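You operate a simulated robot arm through the tools that you are given. There is no shell and no other tool.

You are at the controls of a simulated robot arm. One attempt, no reset.

## Task
Loosen both arm knobs about a quarter turn and fold both safety arms in.

It is judged by the outcome, as a careful person would: the job done as asked, and still so three seconds after it is handed in. It fails if anything else is knocked over, pushed out of place, dropped, spilled or broken. Flat cloth is picked up by pressing the open fingertips on it (5 to 10 N) and closing them slowly along it; thin cloth reads only 2 to 8 mm in the jaws.

## Robot
A 6-joint arm with a two-finger gripper, fixed in place. Base frame: the origin is on the floor under the middle of its stand, x ahead of it, y to its left, z up. Units: m, rad, N and s.
It reaches about 1.572 m from its shoulder. Its first joint turns from -2.897 to 2.897 rad. Payload 2.45 kg.
The tool frame sits at the grasp point between the pads (the TCP): z along the fingers, y along the line on which they close. The tips reach 0.02 m beyond it. The gripper opens to 0.14 m; its body begins 0.168 m behind the TCP.
Orientation is that of the tool frame in the base frame, as a unit quaternion [w, x, y, z]. With the fingers straight down and closing along the base's y, the tool's x points along the base's -x, its y along +y and its z along -z.

## Interface
- The arm moves only by the tool arm_command. Its argument "rows" is text: rows parted by semicolons, each of 7 numbers parted by spaces: the closure, from 0 (fully open) to 1 (shut), then the shift along the base's x, y, z in mm, then the turn, a rotation vector about the base's x, y, z in rad. In form: jaw x y z rx ry rz; .... A call has 1 to 20 rows; each row shifts and turns the commanded pose from where the row before left it. Rows are played at 5 a second. More than 0.05 m and 0.15 rad between two rows, or a gripper value outside its range, and nothing of the call is played. Where a pose cannot be reached the arm comes as near as it can. A force on the tool above 90 N (or 10 N above the force at the start of the call, whichever is more), or a blocked arm, ends the call early, and 0.2 s more pass. Each finger travels about 0.045 m/s and halts on what it meets, pressing with about 41 N; the grip force reading is that of the motor and also rises with nothing between the fingers. The clock runs only during rows and for 0.2 s after the last one: add rows that do not move to give the fingers time. The reply holds the time, the measured pose of the TCP, the force on the tool along the base axes, the opening and the grip force, in the units named above and with some noise, with the torque about the TCP (base axes, N m) and any sound that the robot's microphone picked up, and new pictures: "show" is both (left out), scene, wrist or none.
- Cameras (640 x 400 px; columns grow to the right, rows downward): "scene" is fixed at [0.0656, 0.5106, 1.119]; the picture's right is [0.59, -0.81, 0.00], its down [-0.48, -0.35, -0.81] and it looks along [0.65, 0.47, -0.59] (base axes); focal length 252 px, centre (320, 200). "wrist" rides on the gripper at [0.078, 0.011, -0.209] in the tool frame; the picture's right is [-0.14, 0.99, 0.00], its down [-0.92, -0.13, -0.37] and it looks along [-0.36, -0.05, 0.93] (tool axes); focal length 280 px, centre (320, 200). There is no depth. A picture from a camera that has moved, and an enlarged one, comes with that camera's place and axes in the base frame and with its lens. The place of the scene camera against the robot may be out by one fixed shift of up to 0.025 m in any direction.
- zoom(camera, box): a new picture of the part [left, top, right, bottom] of that camera's present view, enlarged. No time passes.
- job_done(): hands the job in; it is judged then, once.

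Nothing tells you positions but the pictures and the camera data. Unless the task says otherwise, let go and move clear before handing in.

The tools are called after ">>>" as a command line: name --argument value ..., lists and objects as JSON in quotes. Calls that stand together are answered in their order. arm_command: Moves the arm, as the interface text tells. Its arguments: {"type":"object","properties":{"rows":{"type":"string"},"show":{"type":"string","enum":["both","scene","wrist","none"]}},"required":["rows"]} The other tools are called the same way: zoom (camera, box) takes an enlarged picture of a part of a camera's view; job_done () hands the job in.

At the start:

```text
t: 0.0
tool_pos: [0.4022, 0.7762, 0.9034]
ee_rot: [-0.001, 0.0, 1.0, 0.0]
ft_force: [-0.6, -0.1, 1.0]
moment: [0.01, -0.03, 0.04]
width: 0.1397
grip_force: 0.0
```

scene: 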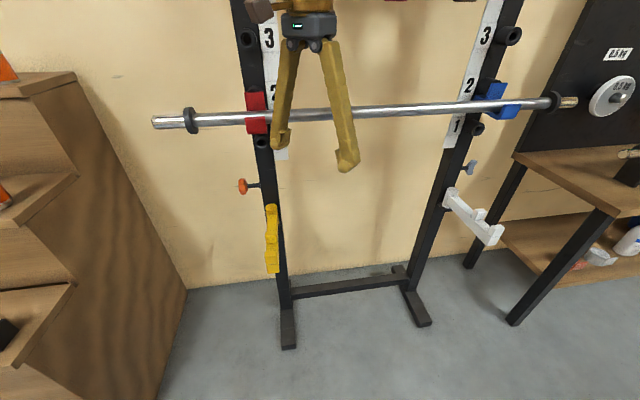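
wrist: 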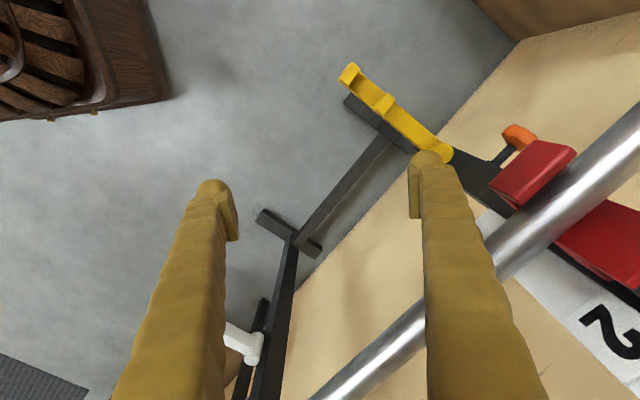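

I see a barbell rack with two uprights, a red hook and a blue hook holding the bar, an orange knob with a yellow safety arm on the left upright, and a blue-gray knob with a white safety arm on the right one. I'll zoom in first to locate things.

>>> zoom --camera "scene" --box '[200, 130, 360, 290]'

>>> zoom --camera "scene" --box '[400, 100, 560, 260]'

>>> zoom --camera "wrist" --box '[320, 40, 640, 240]'

>>> zoom --camera "wrist" --box '[180, 180, 380, 400]'

```text
2.50 times, centred on (280, 210) of scene
camera zoom: at [0.0656, 0.5106, 1.119], right [0.59, -0.81, 0.0], down [-0.48, -0.35, -0.81], along [0.65, 0.47, -0.59], focal length 630 px, centre (420, 175)
```

zoom: 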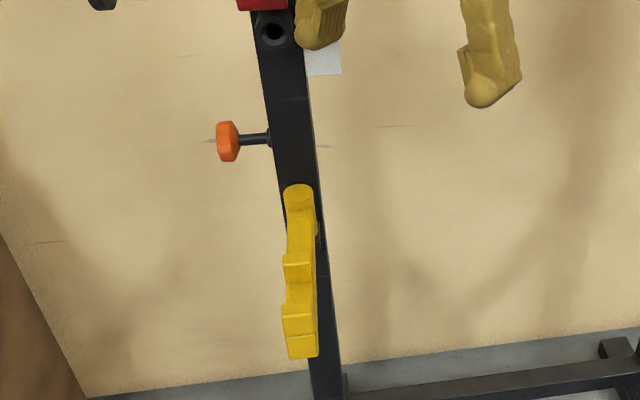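

```text
2.50 times, centred on (480, 180) of scene
camera zoom: at [0.0656, 0.5106, 1.119], right [0.59, -0.81, 0.0], down [-0.48, -0.35, -0.81], along [0.65, 0.47, -0.59], focal length 630 px, centre (-80, 250)
```

zoom: 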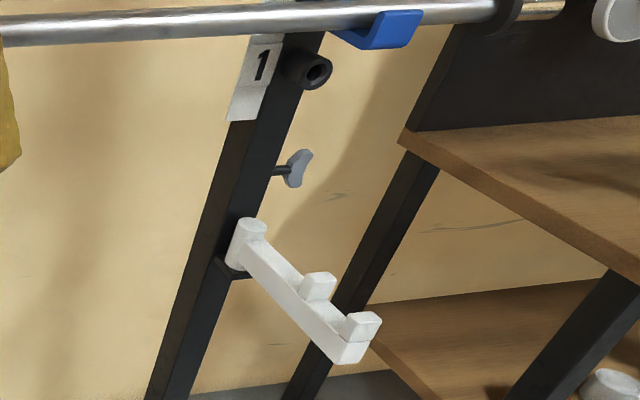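

```text
2.00 times, centred on (480, 140) of wrist
camera zoom: at [0.3237, 0.7874, 1.1126], right [0.14, 0.99, 0.0], down [0.92, -0.13, 0.37], along [0.36, -0.05, -0.93], focal length 561 px, centre (0, 320)
```

zoom: 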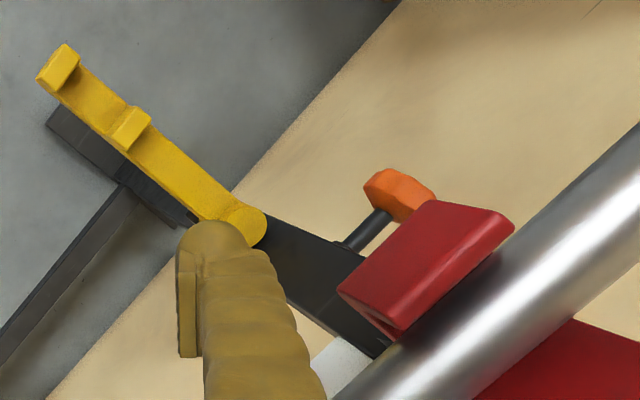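

```text
1.82 times, centred on (280, 290) of wrist
camera zoom: at [0.3237, 0.7874, 1.1126], right [0.14, 0.99, 0.0], down [0.92, -0.13, 0.37], along [0.36, -0.05, -0.93], focal length 510 px, centre (393, 36)
```

zoom: 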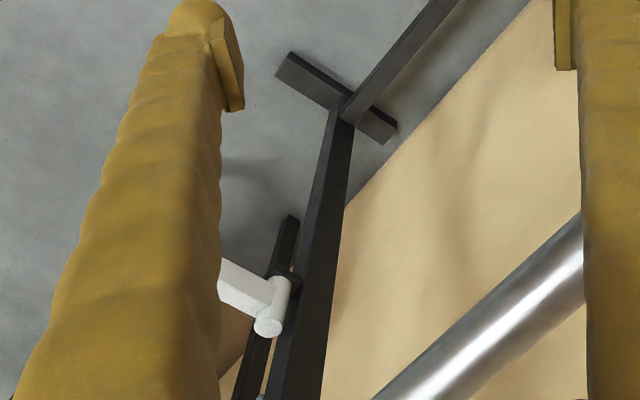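

The rack seems to run at about 45° to the base axes (left upright near (0.53, 1.05), right upright near (0.99, 0.60)). The safety arms stick out towards the robot at z≈0.6, and the knobs sit outboard of the uprights at z≈0.66. I'll back off a little, square the gripper to the rack and tilt it for a better look.

>>> arm_command --rows "0 -10 -10 0 0 0 -0.131; 0 -10 -10 0 0 0 -0.131; 0 -10 -10 0 0 0 -0.131; 0 -10 -10 0 0 0 -0.131; 0 -10 -10 0 0 0 -0.131; 0 -10 -10 0 0 0 -0.13; 0 0 0 0 0.1 -0.1 0; 0 0 0 0 0.1 -0.1 0; 0 0 0 0 0.1 -0.1 0; 0 0 0 0 0.1 -0.1 0" --show "both"

```text
t: 2.2
tool_pos: [0.3481, 0.7122, 0.8926]
ee_rot: [0.105, 0.373, 0.889, 0.245]
ft_force: [-0.1, -0.1, -0.3]
moment: [-0.05, 0.01, 0.02]
width: 0.14
grip_force: 0.1
camera wrist: at [0.2219, 0.6998, 1.0766], right [0.7, 0.5, 0.51], down [0.43, -0.87, 0.25], along [0.57, 0.04, -0.82], focal length 280 px, centre (320, 200)
```

scene: 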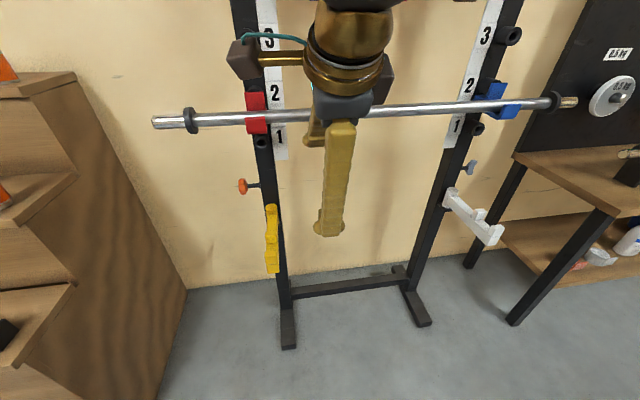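
wrist: 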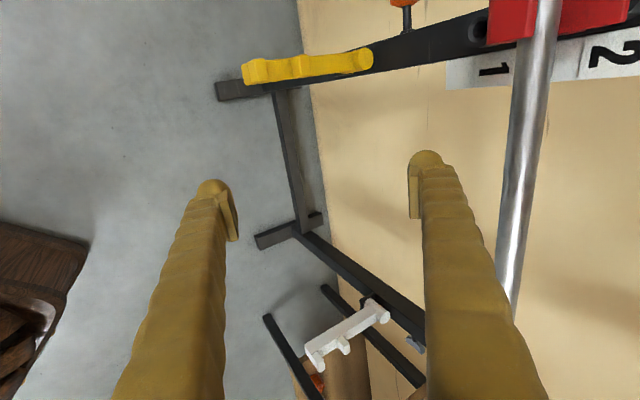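

The view is now squared to the rack. I'll move left and tilt further so the wrist camera faces the orange knob and the yellow arm.

>>> arm_command --rows "0 -20 20 -10 0.1 -0.1 0; 0 -20 20 -10 0.1 -0.1 0; 0 -20 20 -10 0.1 -0.1 0; 0 -20 20 -10 0.1 -0.1 0; 0 -20 20 -10 0 0 0; 0 -20 20 -10 0 0 0; 0 -20 20 -10 0 0 0" --show "both"

```text
t: 3.8
tool_pos: [0.2988, 0.8709, 0.9772]
ee_rot: [0.133, 0.336, 0.88, 0.308]
ft_force: [0.3, 0.4, 0.4]
moment: [0.01, 0.0, -0.02]
width: 0.1399
grip_force: 0.0
out of reach, approached as far as the arm can: row 1, 2, 3, 4, 6, 7
camera wrist: at [0.154, 0.8353, 1.1431], right [0.61, 0.49, 0.63], down [0.45, -0.86, 0.23], along [0.65, 0.15, -0.74], focal length 280 px, centre (320, 200)
```

scene: 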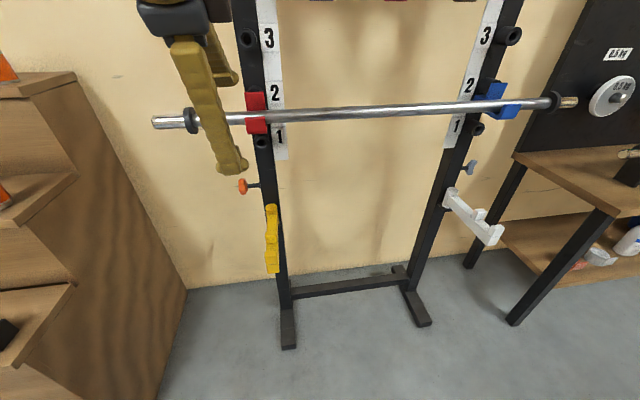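
wrist: 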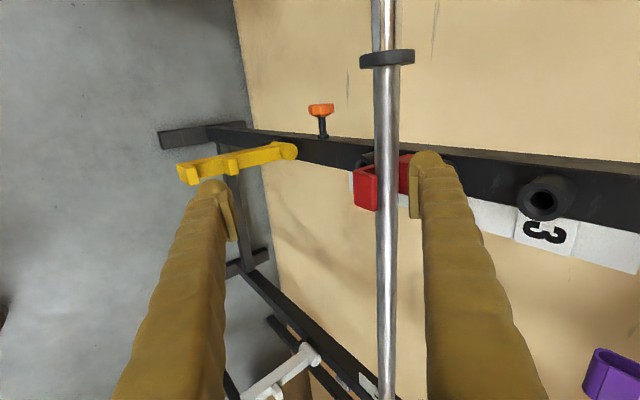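

The bar sits at roughly n≈0.95 m from the base along the rack normal, z≈0.95, and the orange knob head is near (0.430, 1.073, 0.69). The arm couldn't reach the last target, so I'll test a plain descent to learn its limits.

>>> arm_command --rows "0 0 0 -30 0 0 0; 0 0 0 -30 0 0 0; 0 0 0 -30 0 0 0; 0 0 0 -30 0 0 0" --show "scene"

```text
t: 4.8
tool_pos: [0.3179, 0.9056, 0.9485]
ee_rot: [0.124, 0.329, 0.883, 0.312]
ft_force: [-0.3, 0.6, 0.4]
moment: [-0.01, 0.02, 0.02]
width: 0.1399
grip_force: 0.1
out of reach, approached as far as the arm can: row 1, 2, 3, 4
```

scene: 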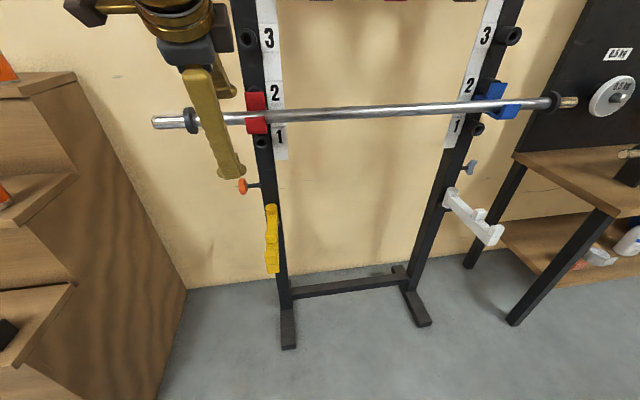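

The arm compromises when it can't reach and it drifted toward the bar, so I'll retrace this step first. I think this fold is simply too close to the base.

>>> arm_command --rows "0 0 0 30 0 0 0; 0 0 0 30 0 0 0; 0 0 0 30 0 0 0; 0 0 0 30 0 0 0" --show "none"

```text
t: 5.8
tool_pos: [0.3226, 0.9042, 1.0501]
ee_rot: [0.133, 0.334, 0.878, 0.317]
ft_force: [0.1, 0.8, 1.2]
moment: [0.01, 0.0, -0.02]
width: 0.1401
grip_force: 0.0
```

The command pose resets to what was actually reached, so small probes are safe. I'll back away from the bar and test tilting again from there.

>>> arm_command --rows "0 -20 -20 0 0 0 0; 0 -20 -20 0 0 0 0; 0 0 0 0 0.07 -0.07 0; 0 0 0 0 0.07 -0.07 0; 0 0 0 0 0.07 -0.07 0; 0 0 0 0 0.07 -0.07 0" --show "scene"

```text
t: 7.4
tool_pos: [0.2941, 0.8681, 0.9785]
ee_rot: [0.153, 0.333, 0.881, 0.3]
ft_force: [-0.2, 0.6, 0.5]
moment: [0.02, 0.0, 0.02]
width: 0.1401
grip_force: 0.0
out of reach, approached as far as the arm can: row 4, 5, 6
stopped in row 6: the arm was blocked; the commanded pose is now the measured one
```

scene: 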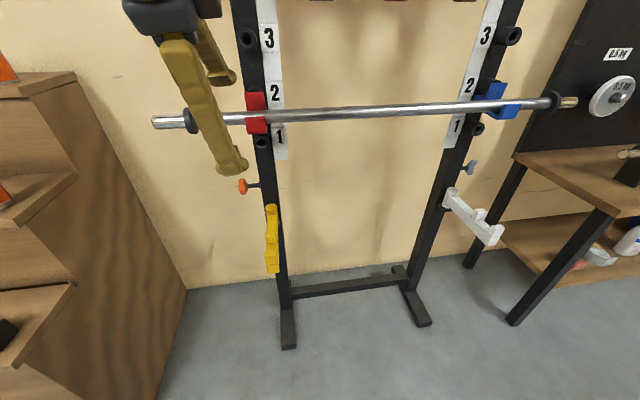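

Something in the arm's wrist or posture limits tilting in this roll. I'll raise clear of the bar and try the gripper rolled half a turn about its own axis; it's symmetric, and this puts the camera on the other side.

>>> arm_command --rows "0 -10 -10 40 0 0 0; 0 -10 -10 40 0 0 0; 0 0 0 20 0 0 0; 0 0 0 0 -0.0657 -0.0598 0.1084; 0 0 0 0 -0.0657 -0.0598 0.1084; 0 0 0 0 -0.0657 -0.0598 0.1084; 0 0 0 0 -0.0657 -0.0598 0.1084; 0 0 0 0 -0.0657 -0.0598 0.1084; 0 0 0 0 -0.0657 -0.0598 0.1084; 0 0 0 0 -0.0657 -0.0598 0.1084; 0 0 0 0 -0.0657 -0.0598 0.1084; 0 0 0 0 -0.0657 -0.0598 0.1084" --show "scene"

```text
t: 10.2
tool_pos: [0.2883, 0.8548, 0.983]
ee_rot: [0.277, -0.26, 0.919, 0.102]
ft_force: [0.1, -0.3, 0.2]
moment: [0.02, 0.01, -0.01]
width: 0.1401
grip_force: 0.2
stopped in row 12: the arm was blocked; the commanded pose is now the measured one
```

scene: 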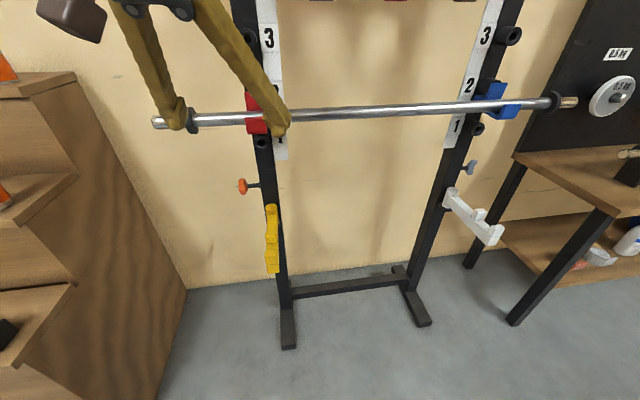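

The height isn't following commands, so some link or joint is hung up. I'll look through the wrist camera and move back toward the starting region to free it.

>>> arm_command --rows "0 20 -15 0 0 0 0; 0 20 -15 0 0 0 0; 0 20 -15 0 0 0 0; 0 20 -15 0 0 0 0; 0 20 -15 0 0 0 0; 0 0 0 0 0 0 0" --show "both"

```text
t: 11.6
tool_pos: [0.3872, 0.7802, 0.9854]
ee_rot: [0.278, -0.261, 0.919, 0.104]
ft_force: [0.0, 0.2, -0.2]
moment: [0.0, 0.01, -0.03]
width: 0.1401
grip_force: 0.0
camera wrist: at [0.23, 0.6868, 1.1138], right [-0.43, 0.89, 0.12], down [0.55, 0.16, 0.82], along [0.71, 0.42, -0.56], focal length 280 px, centre (320, 200)
```

scene: 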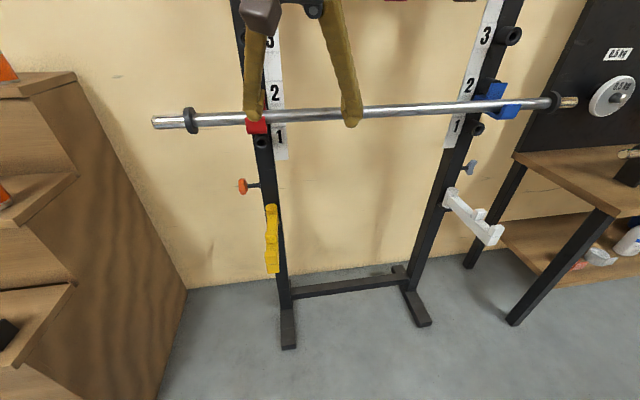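
wrist: 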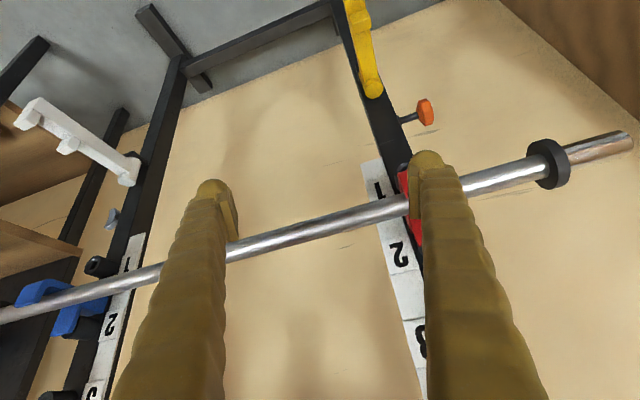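

It follows freely here, now with the jaws closing sideways. I'll test tilting toward horizontal in this roll.

>>> arm_command --rows "0 0 0 20 0.08 -0.08 0; 0 0 0 20 0.08 -0.08 0; 0 0 0 20 0.08 -0.08 0; 0 0 0 20 0.08 -0.08 0; 0 0 0 0 0.08 -0.08 0; 0 0 0 0 0.08 -0.08 0; 0 0 0 0 0 0 0" --show "both"

```text
t: 13.4
tool_pos: [0.4064, 0.7757, 1.0162]
ee_rot: [0.53, -0.208, 0.79, 0.226]
ft_force: [0.8, -0.6, -0.5]
moment: [-0.01, 0.0, -0.01]
width: 0.14
grip_force: 0.0
stopped in row 7: the arm was blocked; the commanded pose is now the measured one
camera wrist: at [0.2171, 0.6575, 1.0152], right [-0.52, 0.82, 0.26], down [0.12, -0.24, 0.96], along [0.85, 0.53, 0.02], focal length 280 px, centre (320, 200)
```

scene: 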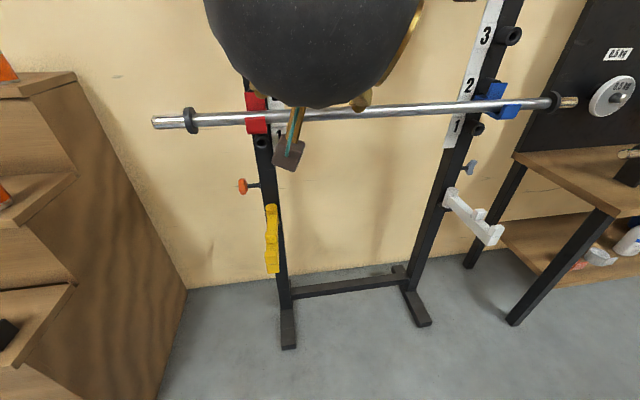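
wrist: 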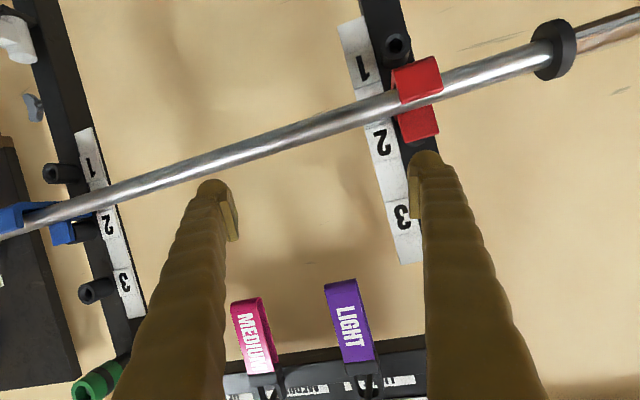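

Tilting works until the wrist comes too close to the base. So I'll un-tilt, descend while standing further out, then tilt under the bar at working distance.

>>> arm_command --rows "0 0 0 0 -0.1 0.1 0; 0 0 0 0 -0.1 0.1 0; 0 0 0 0 -0.1 0.1 0; 0 0 0 0 -0.1 0.1 0; 0 0 0 -20 -0.08 0.08 0; 0 0 0 -40 0 0 0; 0 0 0 -40 0 0 0; 0 0 0 -40 0 0 0; 0 0 0 -40 0 0 0; 0 0 0 -40 0 0 0; 0 0 0 0 0 0 0" --show "both"

```text
t: 15.8
tool_pos: [0.4059, 0.7779, 0.8024]
ee_rot: [0.266, -0.268, 0.923, 0.079]
ft_force: [0.2, 0.5, -0.4]
moment: [0.03, -0.02, 0.01]
width: 0.14
grip_force: 0.2
camera wrist: at [0.2489, 0.6907, 0.9366], right [-0.43, 0.9, 0.08], down [0.56, 0.2, 0.8], along [0.71, 0.39, -0.59], focal length 280 px, centre (320, 200)
```

scene: 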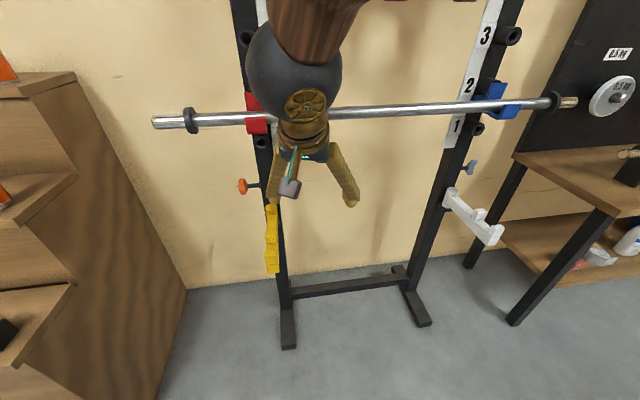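
wrist: 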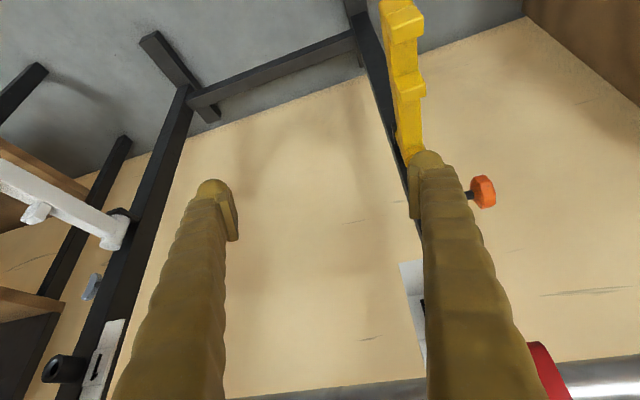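

This descent works fine and confirms the orange knob head at about (0.430, 1.072, 0.692). Next I'll square the yaw, roll the jaws vertical with the camera on the outer side, and slide left in front of the knob.

>>> arm_command --rows "0 0 0 0 0 0 0.107; 0 0 0 0 0 0 0.107; 0 -12 12 0 0.0538 0.0538 -0.121; 0 -12 12 0 0.0538 0.0538 -0.121; 0 -12 12 0 0.0538 0.0538 -0.121; 0 -12 12 0 0.0538 0.0538 -0.121; 0 -12 12 0 0.0538 0.0538 -0.121; 0 -12 12 0 0.0538 0.0538 -0.121; 0 -12 12 0 0.0538 0.0538 -0.121; 0 -12 12 0 0.0538 0.0538 -0.121; 0 -12 12 0 0.0538 0.0538 -0.121; 0 -12 12 0 0.0538 0.0538 -0.121; 0 -12 12 0 0.0538 0.0538 -0.121; 0 0 0 0 0 0 0" --show "both"

```text
t: 18.8
tool_pos: [0.2797, 0.9194, 0.8147]
ee_rot: [0.103, 0.369, 0.891, 0.244]
ft_force: [0.5, 0.4, 0.4]
moment: [0.0, -0.01, 0.0]
width: 0.1396
grip_force: 0.1
out of reach, approached as far as the arm can: row 12, 13
camera wrist: at [0.1546, 0.9065, 1.0002], right [0.7, 0.51, 0.51], down [0.44, -0.86, 0.25], along [0.56, 0.04, -0.83], focal length 280 px, centre (320, 200)
```

scene: 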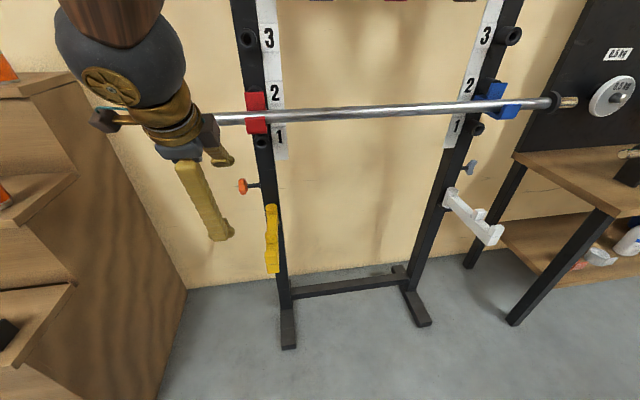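
wrist: 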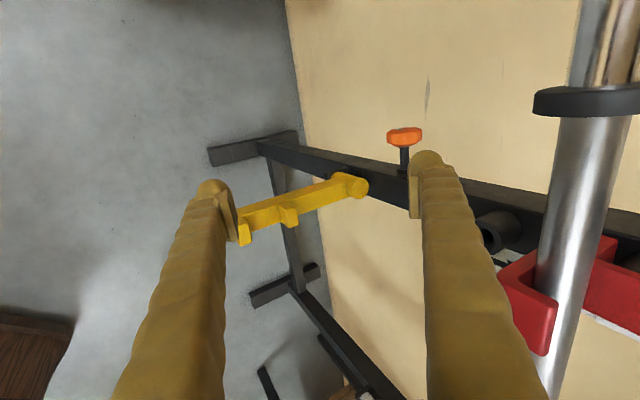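

In this roll the wrist is at its limit, so I'll go the other way: roll half a turn so the camera sits on the inner side.

>>> arm_command --rows "0 0 0 0 -0.0538 -0.0538 0.121; 0 0 0 0 -0.0538 -0.0538 0.121; 0 0 0 0 -0.0538 -0.0538 0.121; 0 0 0 0 -0.0538 -0.0538 0.121; 0 0 0 0 -0.0538 -0.0538 0.121; 0 0 0 0 -0.0538 -0.0538 0.121; 0 0 0 0 -0.0538 -0.0538 0.121; 0 0 0 0 -0.0538 -0.0538 0.121; 0 0 0 0 -0.0538 -0.0538 0.121; 0 0 0 0 -0.0538 -0.0538 0.121; 0 0 0 0 -0.0538 -0.0538 0.121; 0 0 0 0 -0.0538 -0.0538 0.121; 0 0 0 0 -0.0538 -0.0538 0.121; 0 0 0 0 -0.0538 -0.0538 0.121; 0 0 0 0 -0.0538 -0.0538 0.121; 0 0 0 0 -0.0538 -0.0538 0.121; 0 0 0 0 -0.0538 -0.0538 0.121; 0 0 0 0 -0.0538 -0.0538 0.121; 0 0 0 0 -0.0538 -0.0538 0.121" --show "none"

>>> arm_command --rows "0 0 0 0 -0.0538 -0.0538 0.121; 0 0 0 0 -0.0538 -0.0538 0.121; 0 0 0 0 -0.0538 -0.0538 0.121; 0 0 0 0 0 0 0" --show "both"

```text
t: 22.8
tool_pos: [0.2795, 0.9194, 0.8153]
ee_rot: [-0.273, 0.789, -0.549, 0.047]
ft_force: [1.2, 0.3, 0.1]
moment: [0.0, 0.0, 0.01]
width: 0.1399
grip_force: 0.0
```

```text
t: 23.8
tool_pos: [0.2788, 0.9193, 0.8159]
ee_rot: [-0.257, 0.887, -0.369, 0.105]
ft_force: [0.3, 0.8, 0.5]
moment: [-0.02, 0.03, 0.0]
width: 0.14
grip_force: 0.0
camera wrist: at [0.2495, 0.779, 0.9861], right [-0.69, -0.49, -0.53], down [-0.71, 0.59, 0.38], along [0.12, 0.64, -0.76], focal length 280 px, centre (320, 200)
```

scene: 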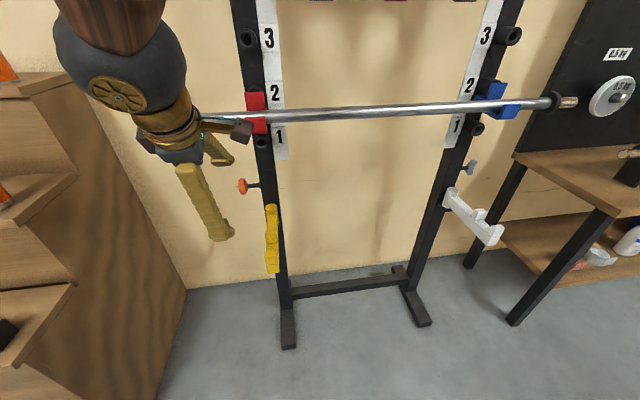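
wrist: 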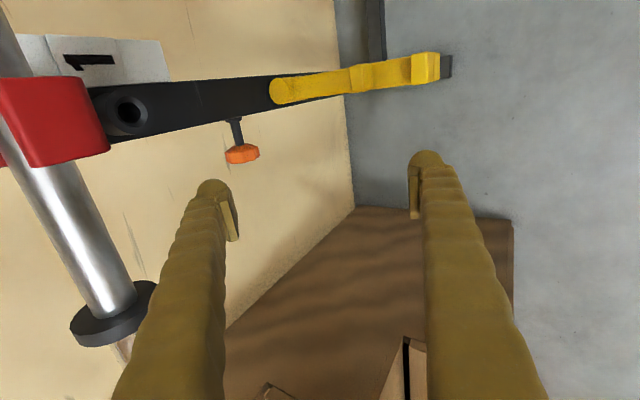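

That roll is comfortable. Now I'll tilt toward horizontal while moving forward and down, staying short of the knob.

>>> arm_command --rows "0 8 8 -14 0.07 -0.07 0; 0 8 8 -14 0.07 -0.07 0; 0 8 8 -14 0.07 -0.07 0; 0 8 8 -14 0.07 -0.07 0; 0 8 8 -14 0.07 -0.07 0; 0 8 8 -14 0.07 -0.07 0; 0 0 0 0 0 0 0" --show "both"

```text
t: 25.4
tool_pos: [0.3277, 0.9668, 0.7302]
ee_rot: [-0.506, 0.773, -0.321, 0.207]
ft_force: [-0.4, 0.5, 0.3]
moment: [0.01, -0.04, 0.01]
width: 0.1401
grip_force: 0.1
camera wrist: at [0.2444, 0.7734, 0.8049], right [-0.38, -0.18, -0.91], down [-0.85, 0.45, 0.27], along [0.36, 0.88, -0.33], focal length 280 px, centre (320, 200)
```

scene: 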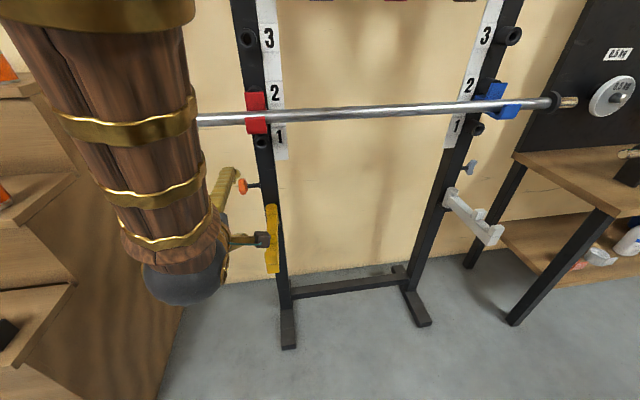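
wrist: 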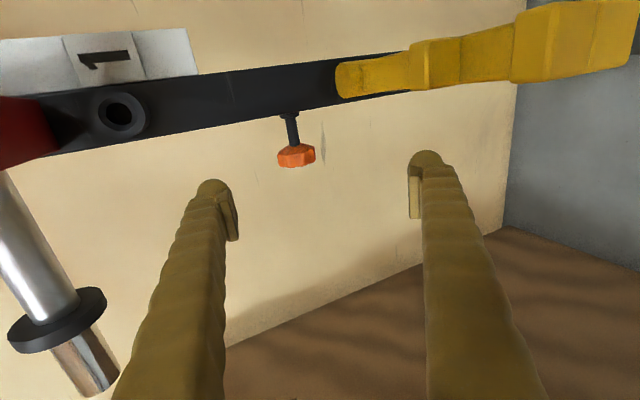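

The knob is now in clear view, ahead and slightly below the tool axis. I'll zoom in on it for shape and position.

>>> zoom --camera "wrist" --box '[240, 90, 360, 190]'

>>> zoom --camera "scene" --box '[190, 140, 320, 290]'

```text
4.00 times, centred on (300, 140) of wrist
camera zoom: at [0.2444, 0.7734, 0.8049], right [-0.38, -0.18, -0.91], down [-0.85, 0.45, 0.27], along [0.36, 0.88, -0.33], focal length 1122 px, centre (400, 440)
```

zoom: 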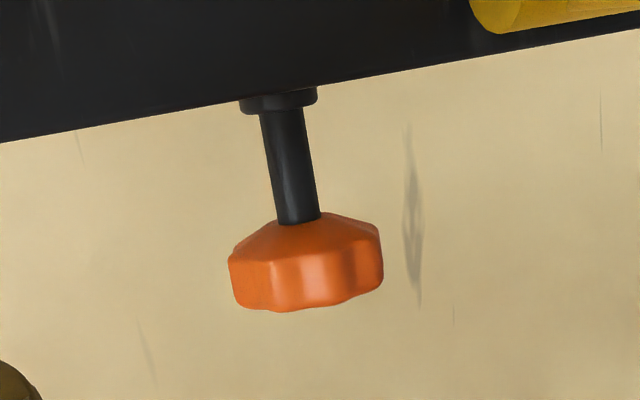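

```text
2.67 times, centred on (255, 215) of scene
camera zoom: at [0.0656, 0.5106, 1.119], right [0.59, -0.81, 0.0], down [-0.48, -0.35, -0.81], along [0.65, 0.47, -0.59], focal length 671 px, centre (493, 160)
```

zoom: 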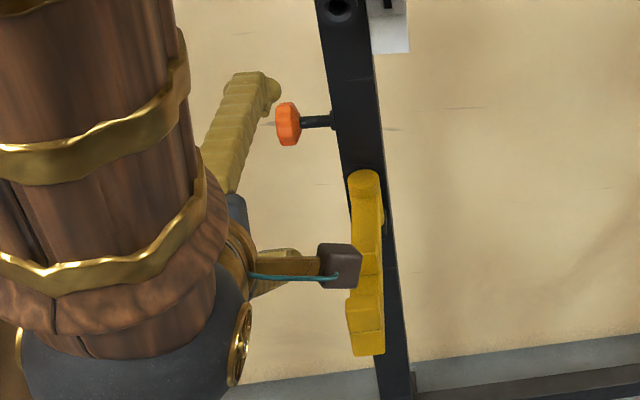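

The knob is a lobed star knob about 5 cm across at (0.433, 1.072, 0.694), with its axis along the rack's left-right direction. I'll close the jaws to about 10 cm, level out a bit more and approach halfway.

>>> arm_command --rows "0.25 0 0 -18 0.0856 -0.0856 0; 0.25 0 0 -18 0.0856 -0.0856 0; 0.25 17 17 0 0 0 0; 0.25 17 17 0 0 0 0; 0.25 17 17 0 0 0 0; 0.25 0 0 0 0 0 0" --show "both"

```text
t: 26.8
tool_pos: [0.3804, 1.0198, 0.6947]
ee_rot: [-0.595, 0.707, -0.294, 0.244]
ft_force: [0.2, 0.0, -0.5]
moment: [0.03, -0.02, -0.01]
width: 0.105
grip_force: 0.0
camera wrist: at [0.2876, 0.8173, 0.72], right [-0.22, -0.02, -0.97], down [-0.89, 0.41, 0.19], along [0.39, 0.91, -0.11], focal length 280 px, centre (320, 200)
```

scene: 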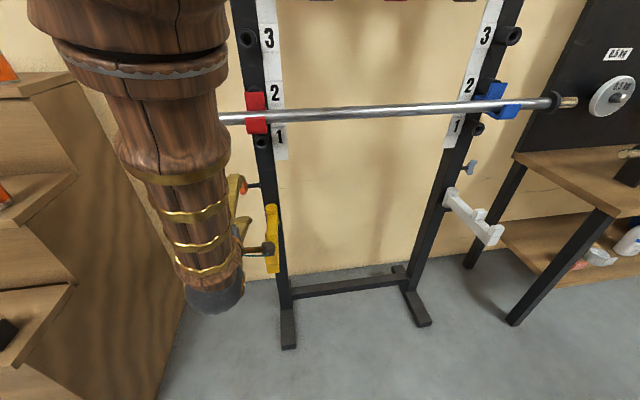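
wrist: 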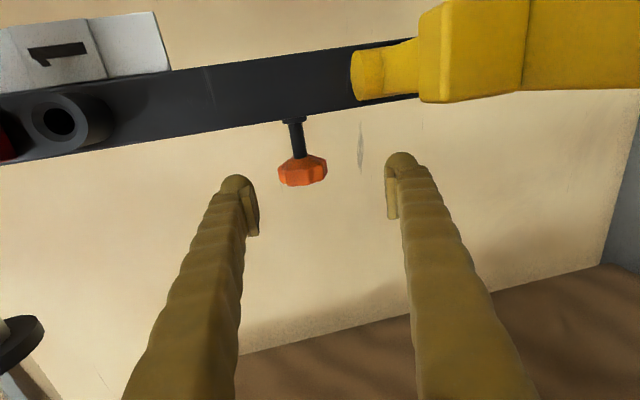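

The knob measures at about (0.434, 1.067, 0.699), nearly centred between the fingers. I'll advance the last 7 cm so it sits between the pads.

>>> arm_command --rows "0.25 13.4 12.4 1 0 0 0; 0.25 13.4 12.4 1 0 0 0; 0.25 13.4 12.4 1 0 0 0; 0.25 13.4 12.4 1 0 0 0; 0.25 0 0 0 0 0 0" --show "both"

```text
t: 28.0
tool_pos: [0.4341, 1.0683, 0.6985]
ee_rot: [-0.594, 0.708, -0.294, 0.243]
ft_force: [-0.3, -1.6, 0.4]
moment: [0.0, 0.04, 0.01]
width: 0.1049
grip_force: 0.1
camera wrist: at [0.3418, 0.8663, 0.7238], right [-0.22, -0.02, -0.97], down [-0.89, 0.41, 0.19], along [0.39, 0.91, -0.11], focal length 280 px, centre (320, 200)
```

scene: 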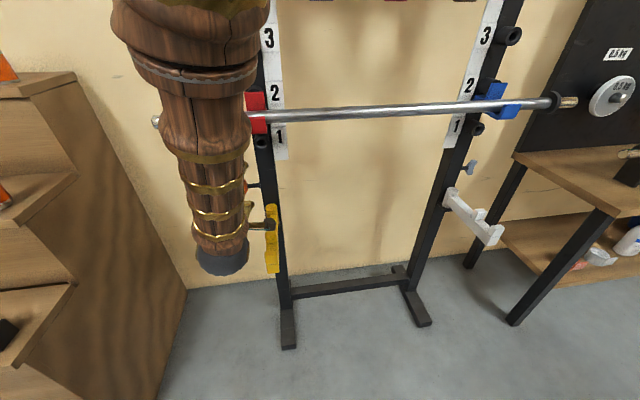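
wrist: 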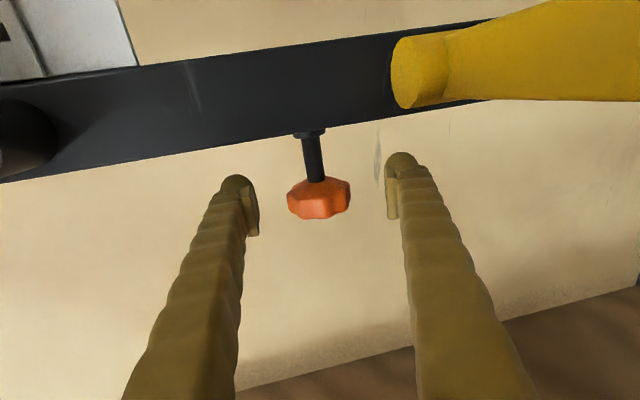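

The knob is now right at the grasp point (projected at the TCP in both position and size). I'll note its lobes up close, then close gently.

>>> zoom --camera "wrist" --box '[270, 120, 370, 240]'

>>> arm_command --rows "0.4 0 0 0 0 0 0; 0.55 0 0 0 0 0 0; 0.62 0 0 0 0 0 0; 0.7 0 0 0 0 0 0; 0.7 0 0 0 0 0 0" --show "wrist"

```text
3.33 times, centred on (320, 180) of wrist
camera zoom: at [0.3418, 0.8663, 0.7238], right [-0.22, -0.02, -0.97], down [-0.89, 0.41, 0.19], along [0.39, 0.91, -0.11], focal length 935 px, centre (320, 267)
```

zoom: 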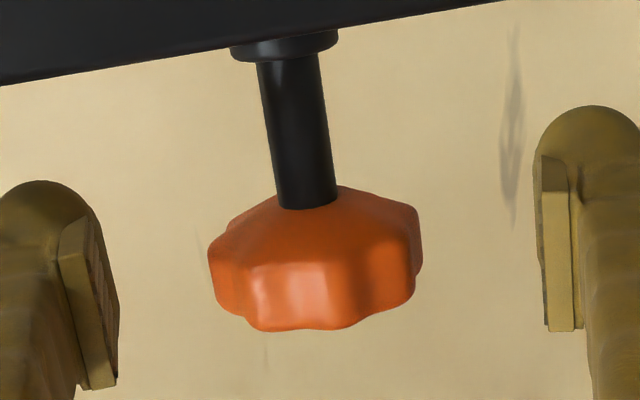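

```text
t: 29.2
tool_pos: [0.4336, 1.068, 0.6998]
ee_rot: [-0.595, 0.707, -0.293, 0.243]
ft_force: [1.3, -0.9, 8.2]
moment: [-0.11, -0.05, 0.01]
width: 0.0467
grip_force: 33.3
camera wrist: at [0.3417, 0.8664, 0.7244], right [-0.22, -0.02, -0.98], down [-0.89, 0.41, 0.19], along [0.39, 0.91, -0.11], focal length 280 px, centre (320, 200)
```

wrist: 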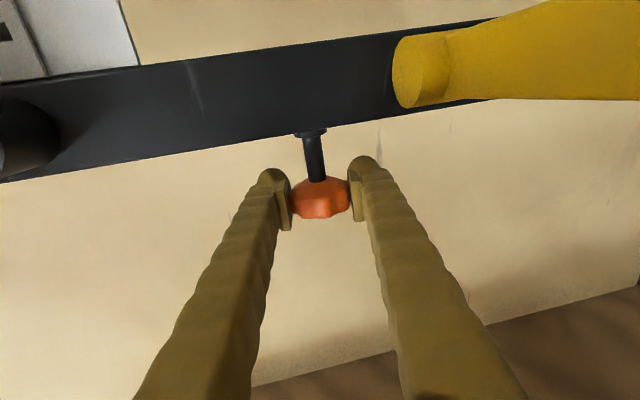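

The jaws have it (47 mm, firm). Now I'll start turning counter-clockwise as seen from the knob's outer side, which means the gripper swings upward, and check loads after a few steps.

>>> arm_command --rows "0.7 0 0 0 -0.0525 0.0525 0; 0.7 0 0 0 -0.0525 0.0525 0; 0.7 0 0 0 -0.0525 0.0525 0" --show "both"

```text
t: 30.0
tool_pos: [0.4316, 1.0679, 0.6993]
ee_rot: [-0.511, 0.77, -0.32, 0.21]
ft_force: [10.2, 1.9, 3.9]
moment: [0.06, 0.12, 0.18]
width: 0.0465
grip_force: 44.6
camera wrist: at [0.3489, 0.8738, 0.7697], right [-0.37, -0.17, -0.91], down [-0.86, 0.44, 0.27], along [0.36, 0.88, -0.31], focal length 280 px, centre (320, 200)
```

scene: 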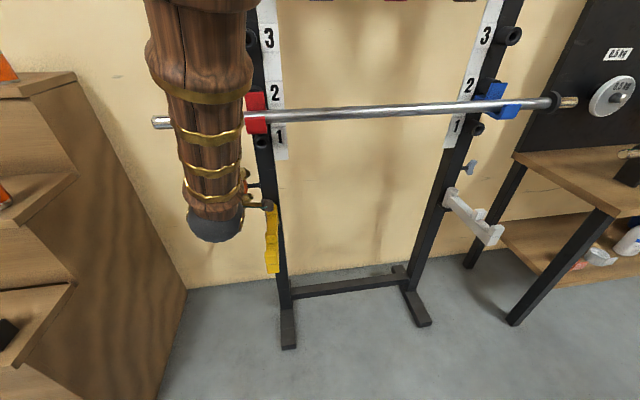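
wrist: 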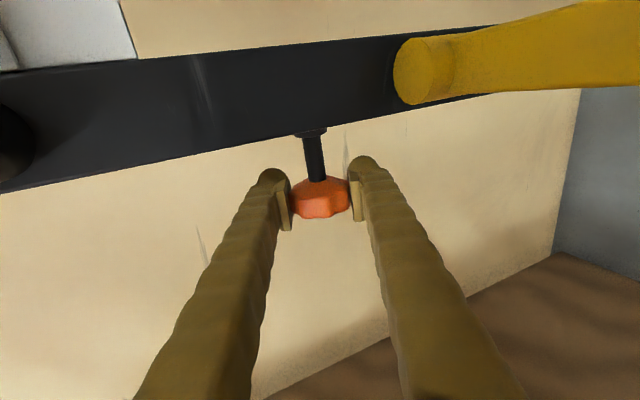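

The knob turns along with the gripper with light loads. I'll continue this stroke.

>>> arm_command --rows "0.7 0.5 0.3 0 -0.0525 0.0525 0; 0.7 0.5 0.3 0 -0.0525 0.0525 0; 0.7 0.5 0 0 -0.0525 0.0525 0; 0.7 0 0 0 -0.0525 0.0525 0; 0.7 0 0 0 0 0 0" --show "both"

```text
t: 31.2
tool_pos: [0.4343, 1.0681, 0.6997]
ee_rot: [-0.392, 0.837, -0.347, 0.16]
ft_force: [-14.1, -11.5, 4.0]
moment: [0.15, 0.21, 0.38]
width: 0.0458
grip_force: 44.3
camera wrist: at [0.3701, 0.895, 0.8236], right [-0.55, -0.35, -0.76], down [-0.79, 0.51, 0.34], along [0.27, 0.79, -0.56], focal length 280 px, centre (320, 200)
```

scene: 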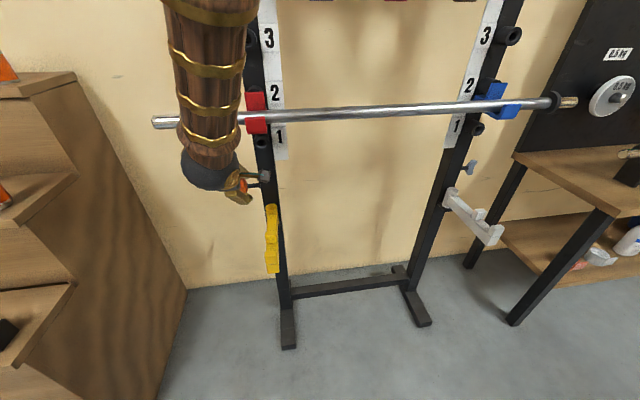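
wrist: 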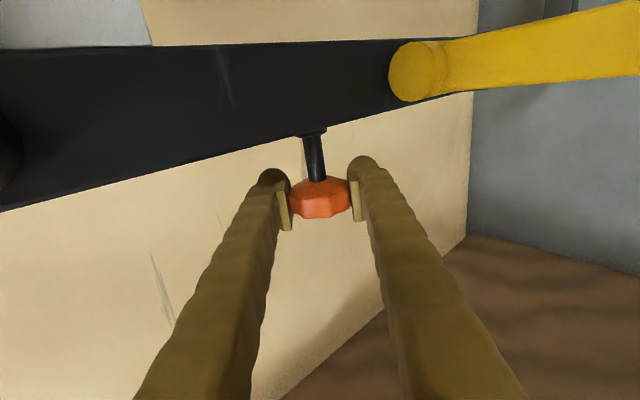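

First stroke done (about 30°). I'll zoom to confirm the knob moved with the jaws, then open, swing back and re-grip.

>>> zoom --camera "wrist" --box '[270, 120, 370, 240]'

>>> arm_command --rows "0.55 -1 -1 0 0 0 0; 0.4 0 0 0 0 0 0; 0.3 0 0 0 0 0 0; 0.3 0 0 0 0 0 0" --show "wrist"

>>> zoom --camera "wrist" --box '[270, 120, 370, 240]'

```text
3.33 times, centred on (320, 180) of wrist
camera zoom: at [0.3701, 0.895, 0.8236], right [-0.55, -0.35, -0.76], down [-0.79, 0.51, 0.34], along [0.27, 0.79, -0.56], focal length 935 px, centre (320, 267)
```

zoom: 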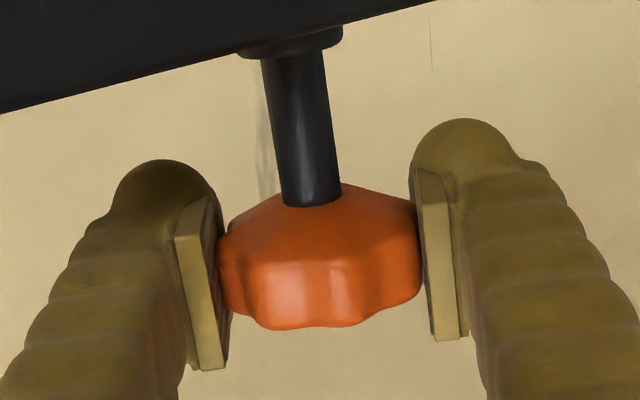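

```text
t: 32.2
tool_pos: [0.4333, 1.069, 0.6993]
ee_rot: [-0.393, 0.836, -0.348, 0.16]
ft_force: [0.4, 0.0, -0.9]
moment: [0.0, 0.0, -0.03]
width: 0.098
grip_force: 0.2
camera wrist: at [0.3696, 0.8939, 0.824], right [-0.55, -0.35, -0.76], down [-0.79, 0.51, 0.34], along [0.27, 0.79, -0.55], focal length 280 px, centre (320, 200)
```

wrist: 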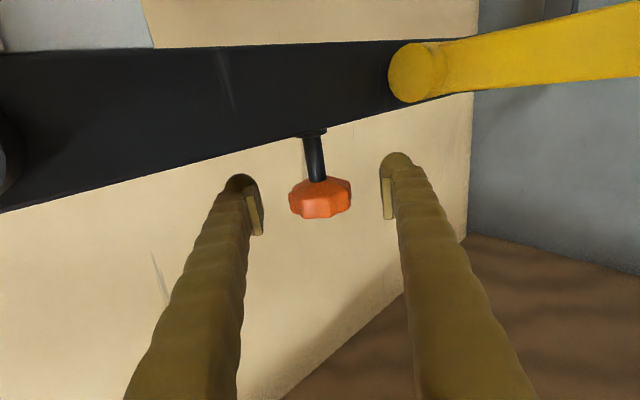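

```text
3.33 times, centred on (320, 180) of wrist
camera zoom: at [0.3696, 0.8939, 0.824], right [-0.55, -0.35, -0.76], down [-0.79, 0.51, 0.34], along [0.27, 0.79, -0.55], focal length 935 px, centre (320, 267)
```

zoom: 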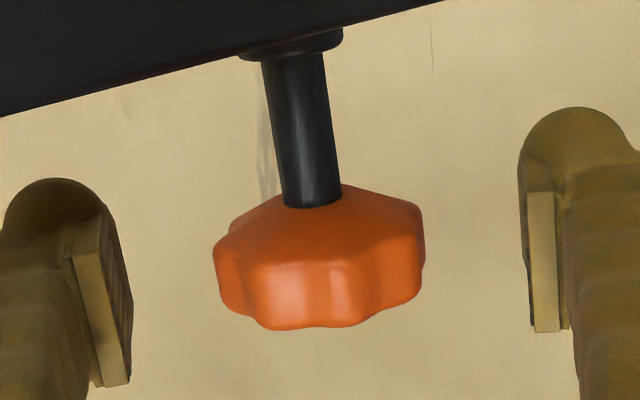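

The knob clearly followed (a small slip at most). I'll swing back with the jaws open, re-grip, and do the second stroke.

>>> arm_command --rows "0.3 0 0 0 0.0525 -0.0525 0; 0.3 0 0 0 0.0525 -0.0525 0; 0.3 0 0 0 0.0525 -0.0525 0; 0.3 0 0 0 0.0525 -0.0525 0; 0.3 0 0 0 0.0525 -0.0525 0; 0.3 0 0 0 0.0525 -0.0525 0; 0.3 0 0 0 0.0525 -0.0525 0; 0.3 0 0 0 0 0 0" --show "wrist"

>>> zoom --camera "wrist" --box '[270, 120, 370, 240]'

```text
t: 34.0
tool_pos: [0.4329, 1.0673, 0.7]
ee_rot: [-0.595, 0.707, -0.294, 0.244]
ft_force: [-0.7, 0.5, 0.2]
moment: [0.01, 0.02, -0.01]
width: 0.0979
grip_force: 0.1
camera wrist: at [0.3412, 0.8655, 0.724], right [-0.22, -0.02, -0.97], down [-0.89, 0.41, 0.19], along [0.39, 0.91, -0.11], focal length 280 px, centre (320, 200)
```

wrist: 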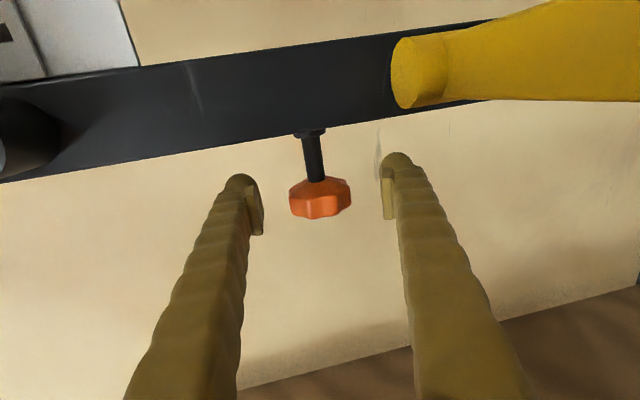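

```text
3.33 times, centred on (320, 180) of wrist
camera zoom: at [0.3412, 0.8655, 0.724], right [-0.22, -0.02, -0.97], down [-0.89, 0.41, 0.19], along [0.39, 0.91, -0.11], focal length 935 px, centre (320, 267)
```

zoom: 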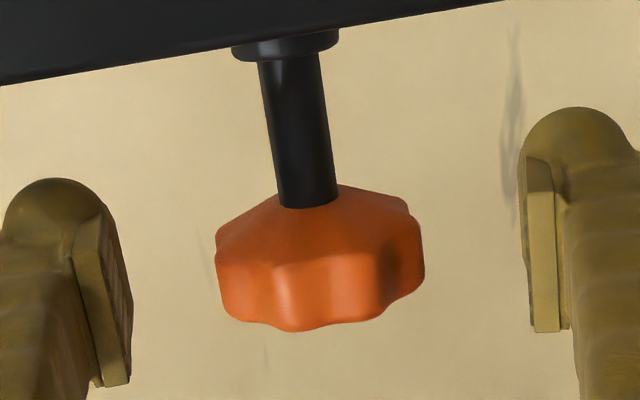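

The lobe pattern has shifted versus the start, confirming rotation. Now for the second stroke.

>>> arm_command --rows "0.45 0 0 0 0 0 0; 0.6 0 0 0 0 0 0; 0.7 0 0 0 0 0 0; 0.72 0 0 0 0 0 0; 0.72 0 0 0 0 0 0; 0.72 0 0 0 -0.0525 0.0525 0; 0.72 0 0 0 -0.0525 0.0525 0; 0.72 0 0 0 -0.0525 0.0525 0; 0.72 0 0 0 -0.0525 0.0525 0; 0.72 0 0 0 -0.0525 0.0525 0; 0.72 0 0 0 -0.0525 0.0525 0; 0.72 0 0 0 -0.0525 0.0525 0; 0.72 0 0 0 0 0 0" --show "wrist"

>>> zoom --camera "wrist" --box '[270, 120, 370, 240]'

```text
t: 36.8
tool_pos: [0.4327, 1.0675, 0.699]
ee_rot: [-0.393, 0.836, -0.348, 0.16]
ft_force: [-5.6, 10.6, -5.4]
moment: [0.22, 0.2, 0.33]
width: 0.0455
grip_force: 44.7
camera wrist: at [0.3694, 0.8939, 0.8239], right [-0.55, -0.35, -0.76], down [-0.79, 0.51, 0.34], along [0.27, 0.79, -0.55], focal length 280 px, centre (320, 200)
```

wrist: 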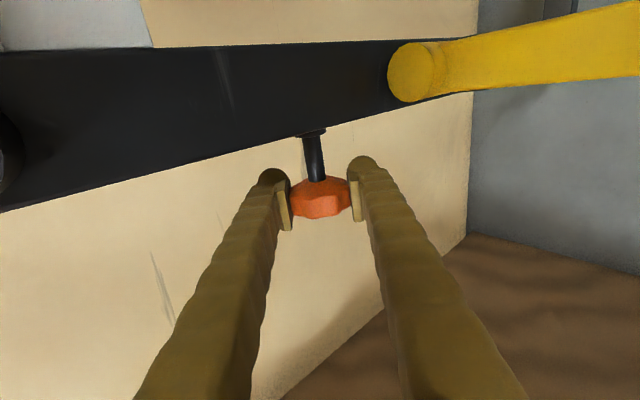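

```text
3.33 times, centred on (320, 180) of wrist
camera zoom: at [0.3694, 0.8939, 0.8239], right [-0.55, -0.35, -0.76], down [-0.79, 0.51, 0.34], along [0.27, 0.79, -0.55], focal length 935 px, centre (320, 267)
```

zoom: 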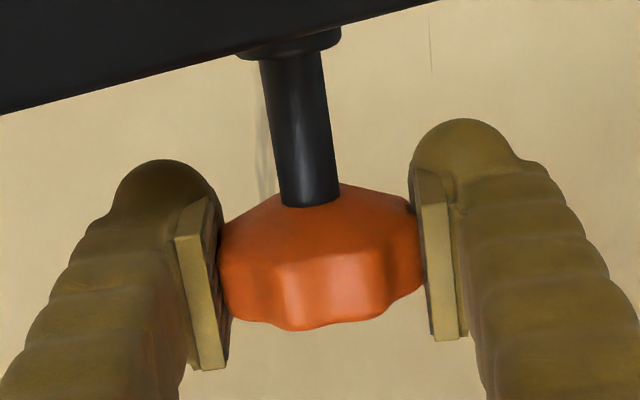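

Good. I'll open, swing back, and compare the lobes with the first view (if there are 8 lobes, the pattern repeats every 45°, so a quarter turn will match the start).

>>> arm_command --rows "0.55 0 0 0 0 0 0; 0.4 0 0 0 0 0 0; 0.3 0 0 0 0 0 0; 0.3 0 0 0 0 0 0; 0.3 0 0 0 0.0525 -0.0525 0; 0.3 0 0 0 0.0525 -0.0525 0; 0.3 0 0 0 0.0525 -0.0525 0; 0.3 0 0 0 0.0525 -0.0525 0; 0.3 0 0 0 0.0525 -0.0525 0; 0.3 0 0 0 0.0525 -0.0525 0; 0.3 0 0 0 0.0525 -0.0525 0; 0.3 0 0 0 0 0 0" --show "wrist"

>>> zoom --camera "wrist" --box '[270, 120, 370, 240]'

```text
t: 39.4
tool_pos: [0.4328, 1.0683, 0.6996]
ee_rot: [-0.595, 0.707, -0.294, 0.244]
ft_force: [0.3, 0.2, 0.1]
moment: [-0.03, -0.01, 0.02]
width: 0.0982
grip_force: 0.0
camera wrist: at [0.3412, 0.8655, 0.7238], right [-0.22, -0.02, -0.97], down [-0.89, 0.41, 0.19], along [0.39, 0.91, -0.11], focal length 280 px, centre (320, 200)
```

wrist: 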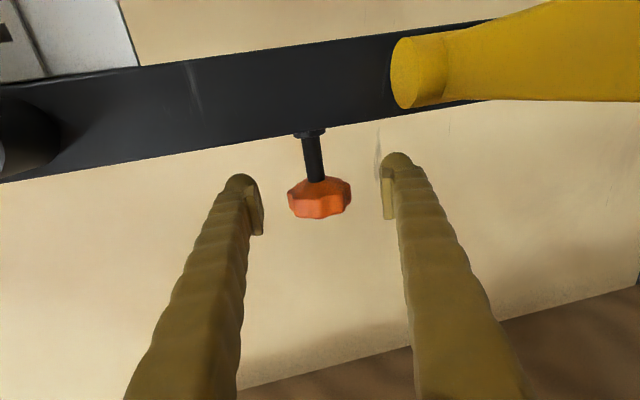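

```text
3.33 times, centred on (320, 180) of wrist
camera zoom: at [0.3412, 0.8655, 0.7238], right [-0.22, -0.02, -0.97], down [-0.89, 0.41, 0.19], along [0.39, 0.91, -0.11], focal length 935 px, centre (320, 267)
```

zoom: 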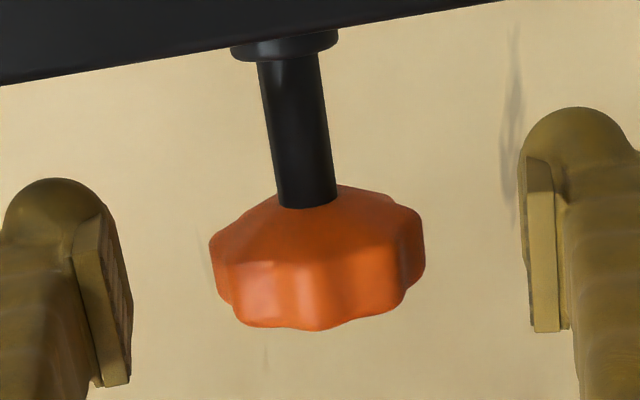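

>>> zoom --camera "wrist" --box '[282, 172, 358, 222]'

```text
8.00 times, centred on (320, 197) of wrist
camera zoom: at [0.3412, 0.8655, 0.7238], right [-0.22, -0.02, -0.97], down [-0.89, 0.41, 0.19], along [0.39, 0.91, -0.11], focal length 2243 px, centre (320, 224)
```

zoom: 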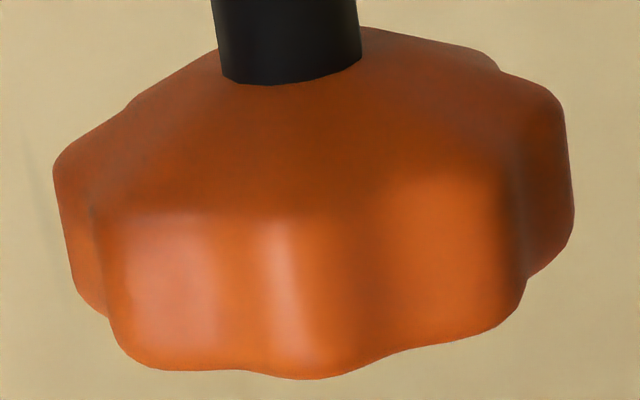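

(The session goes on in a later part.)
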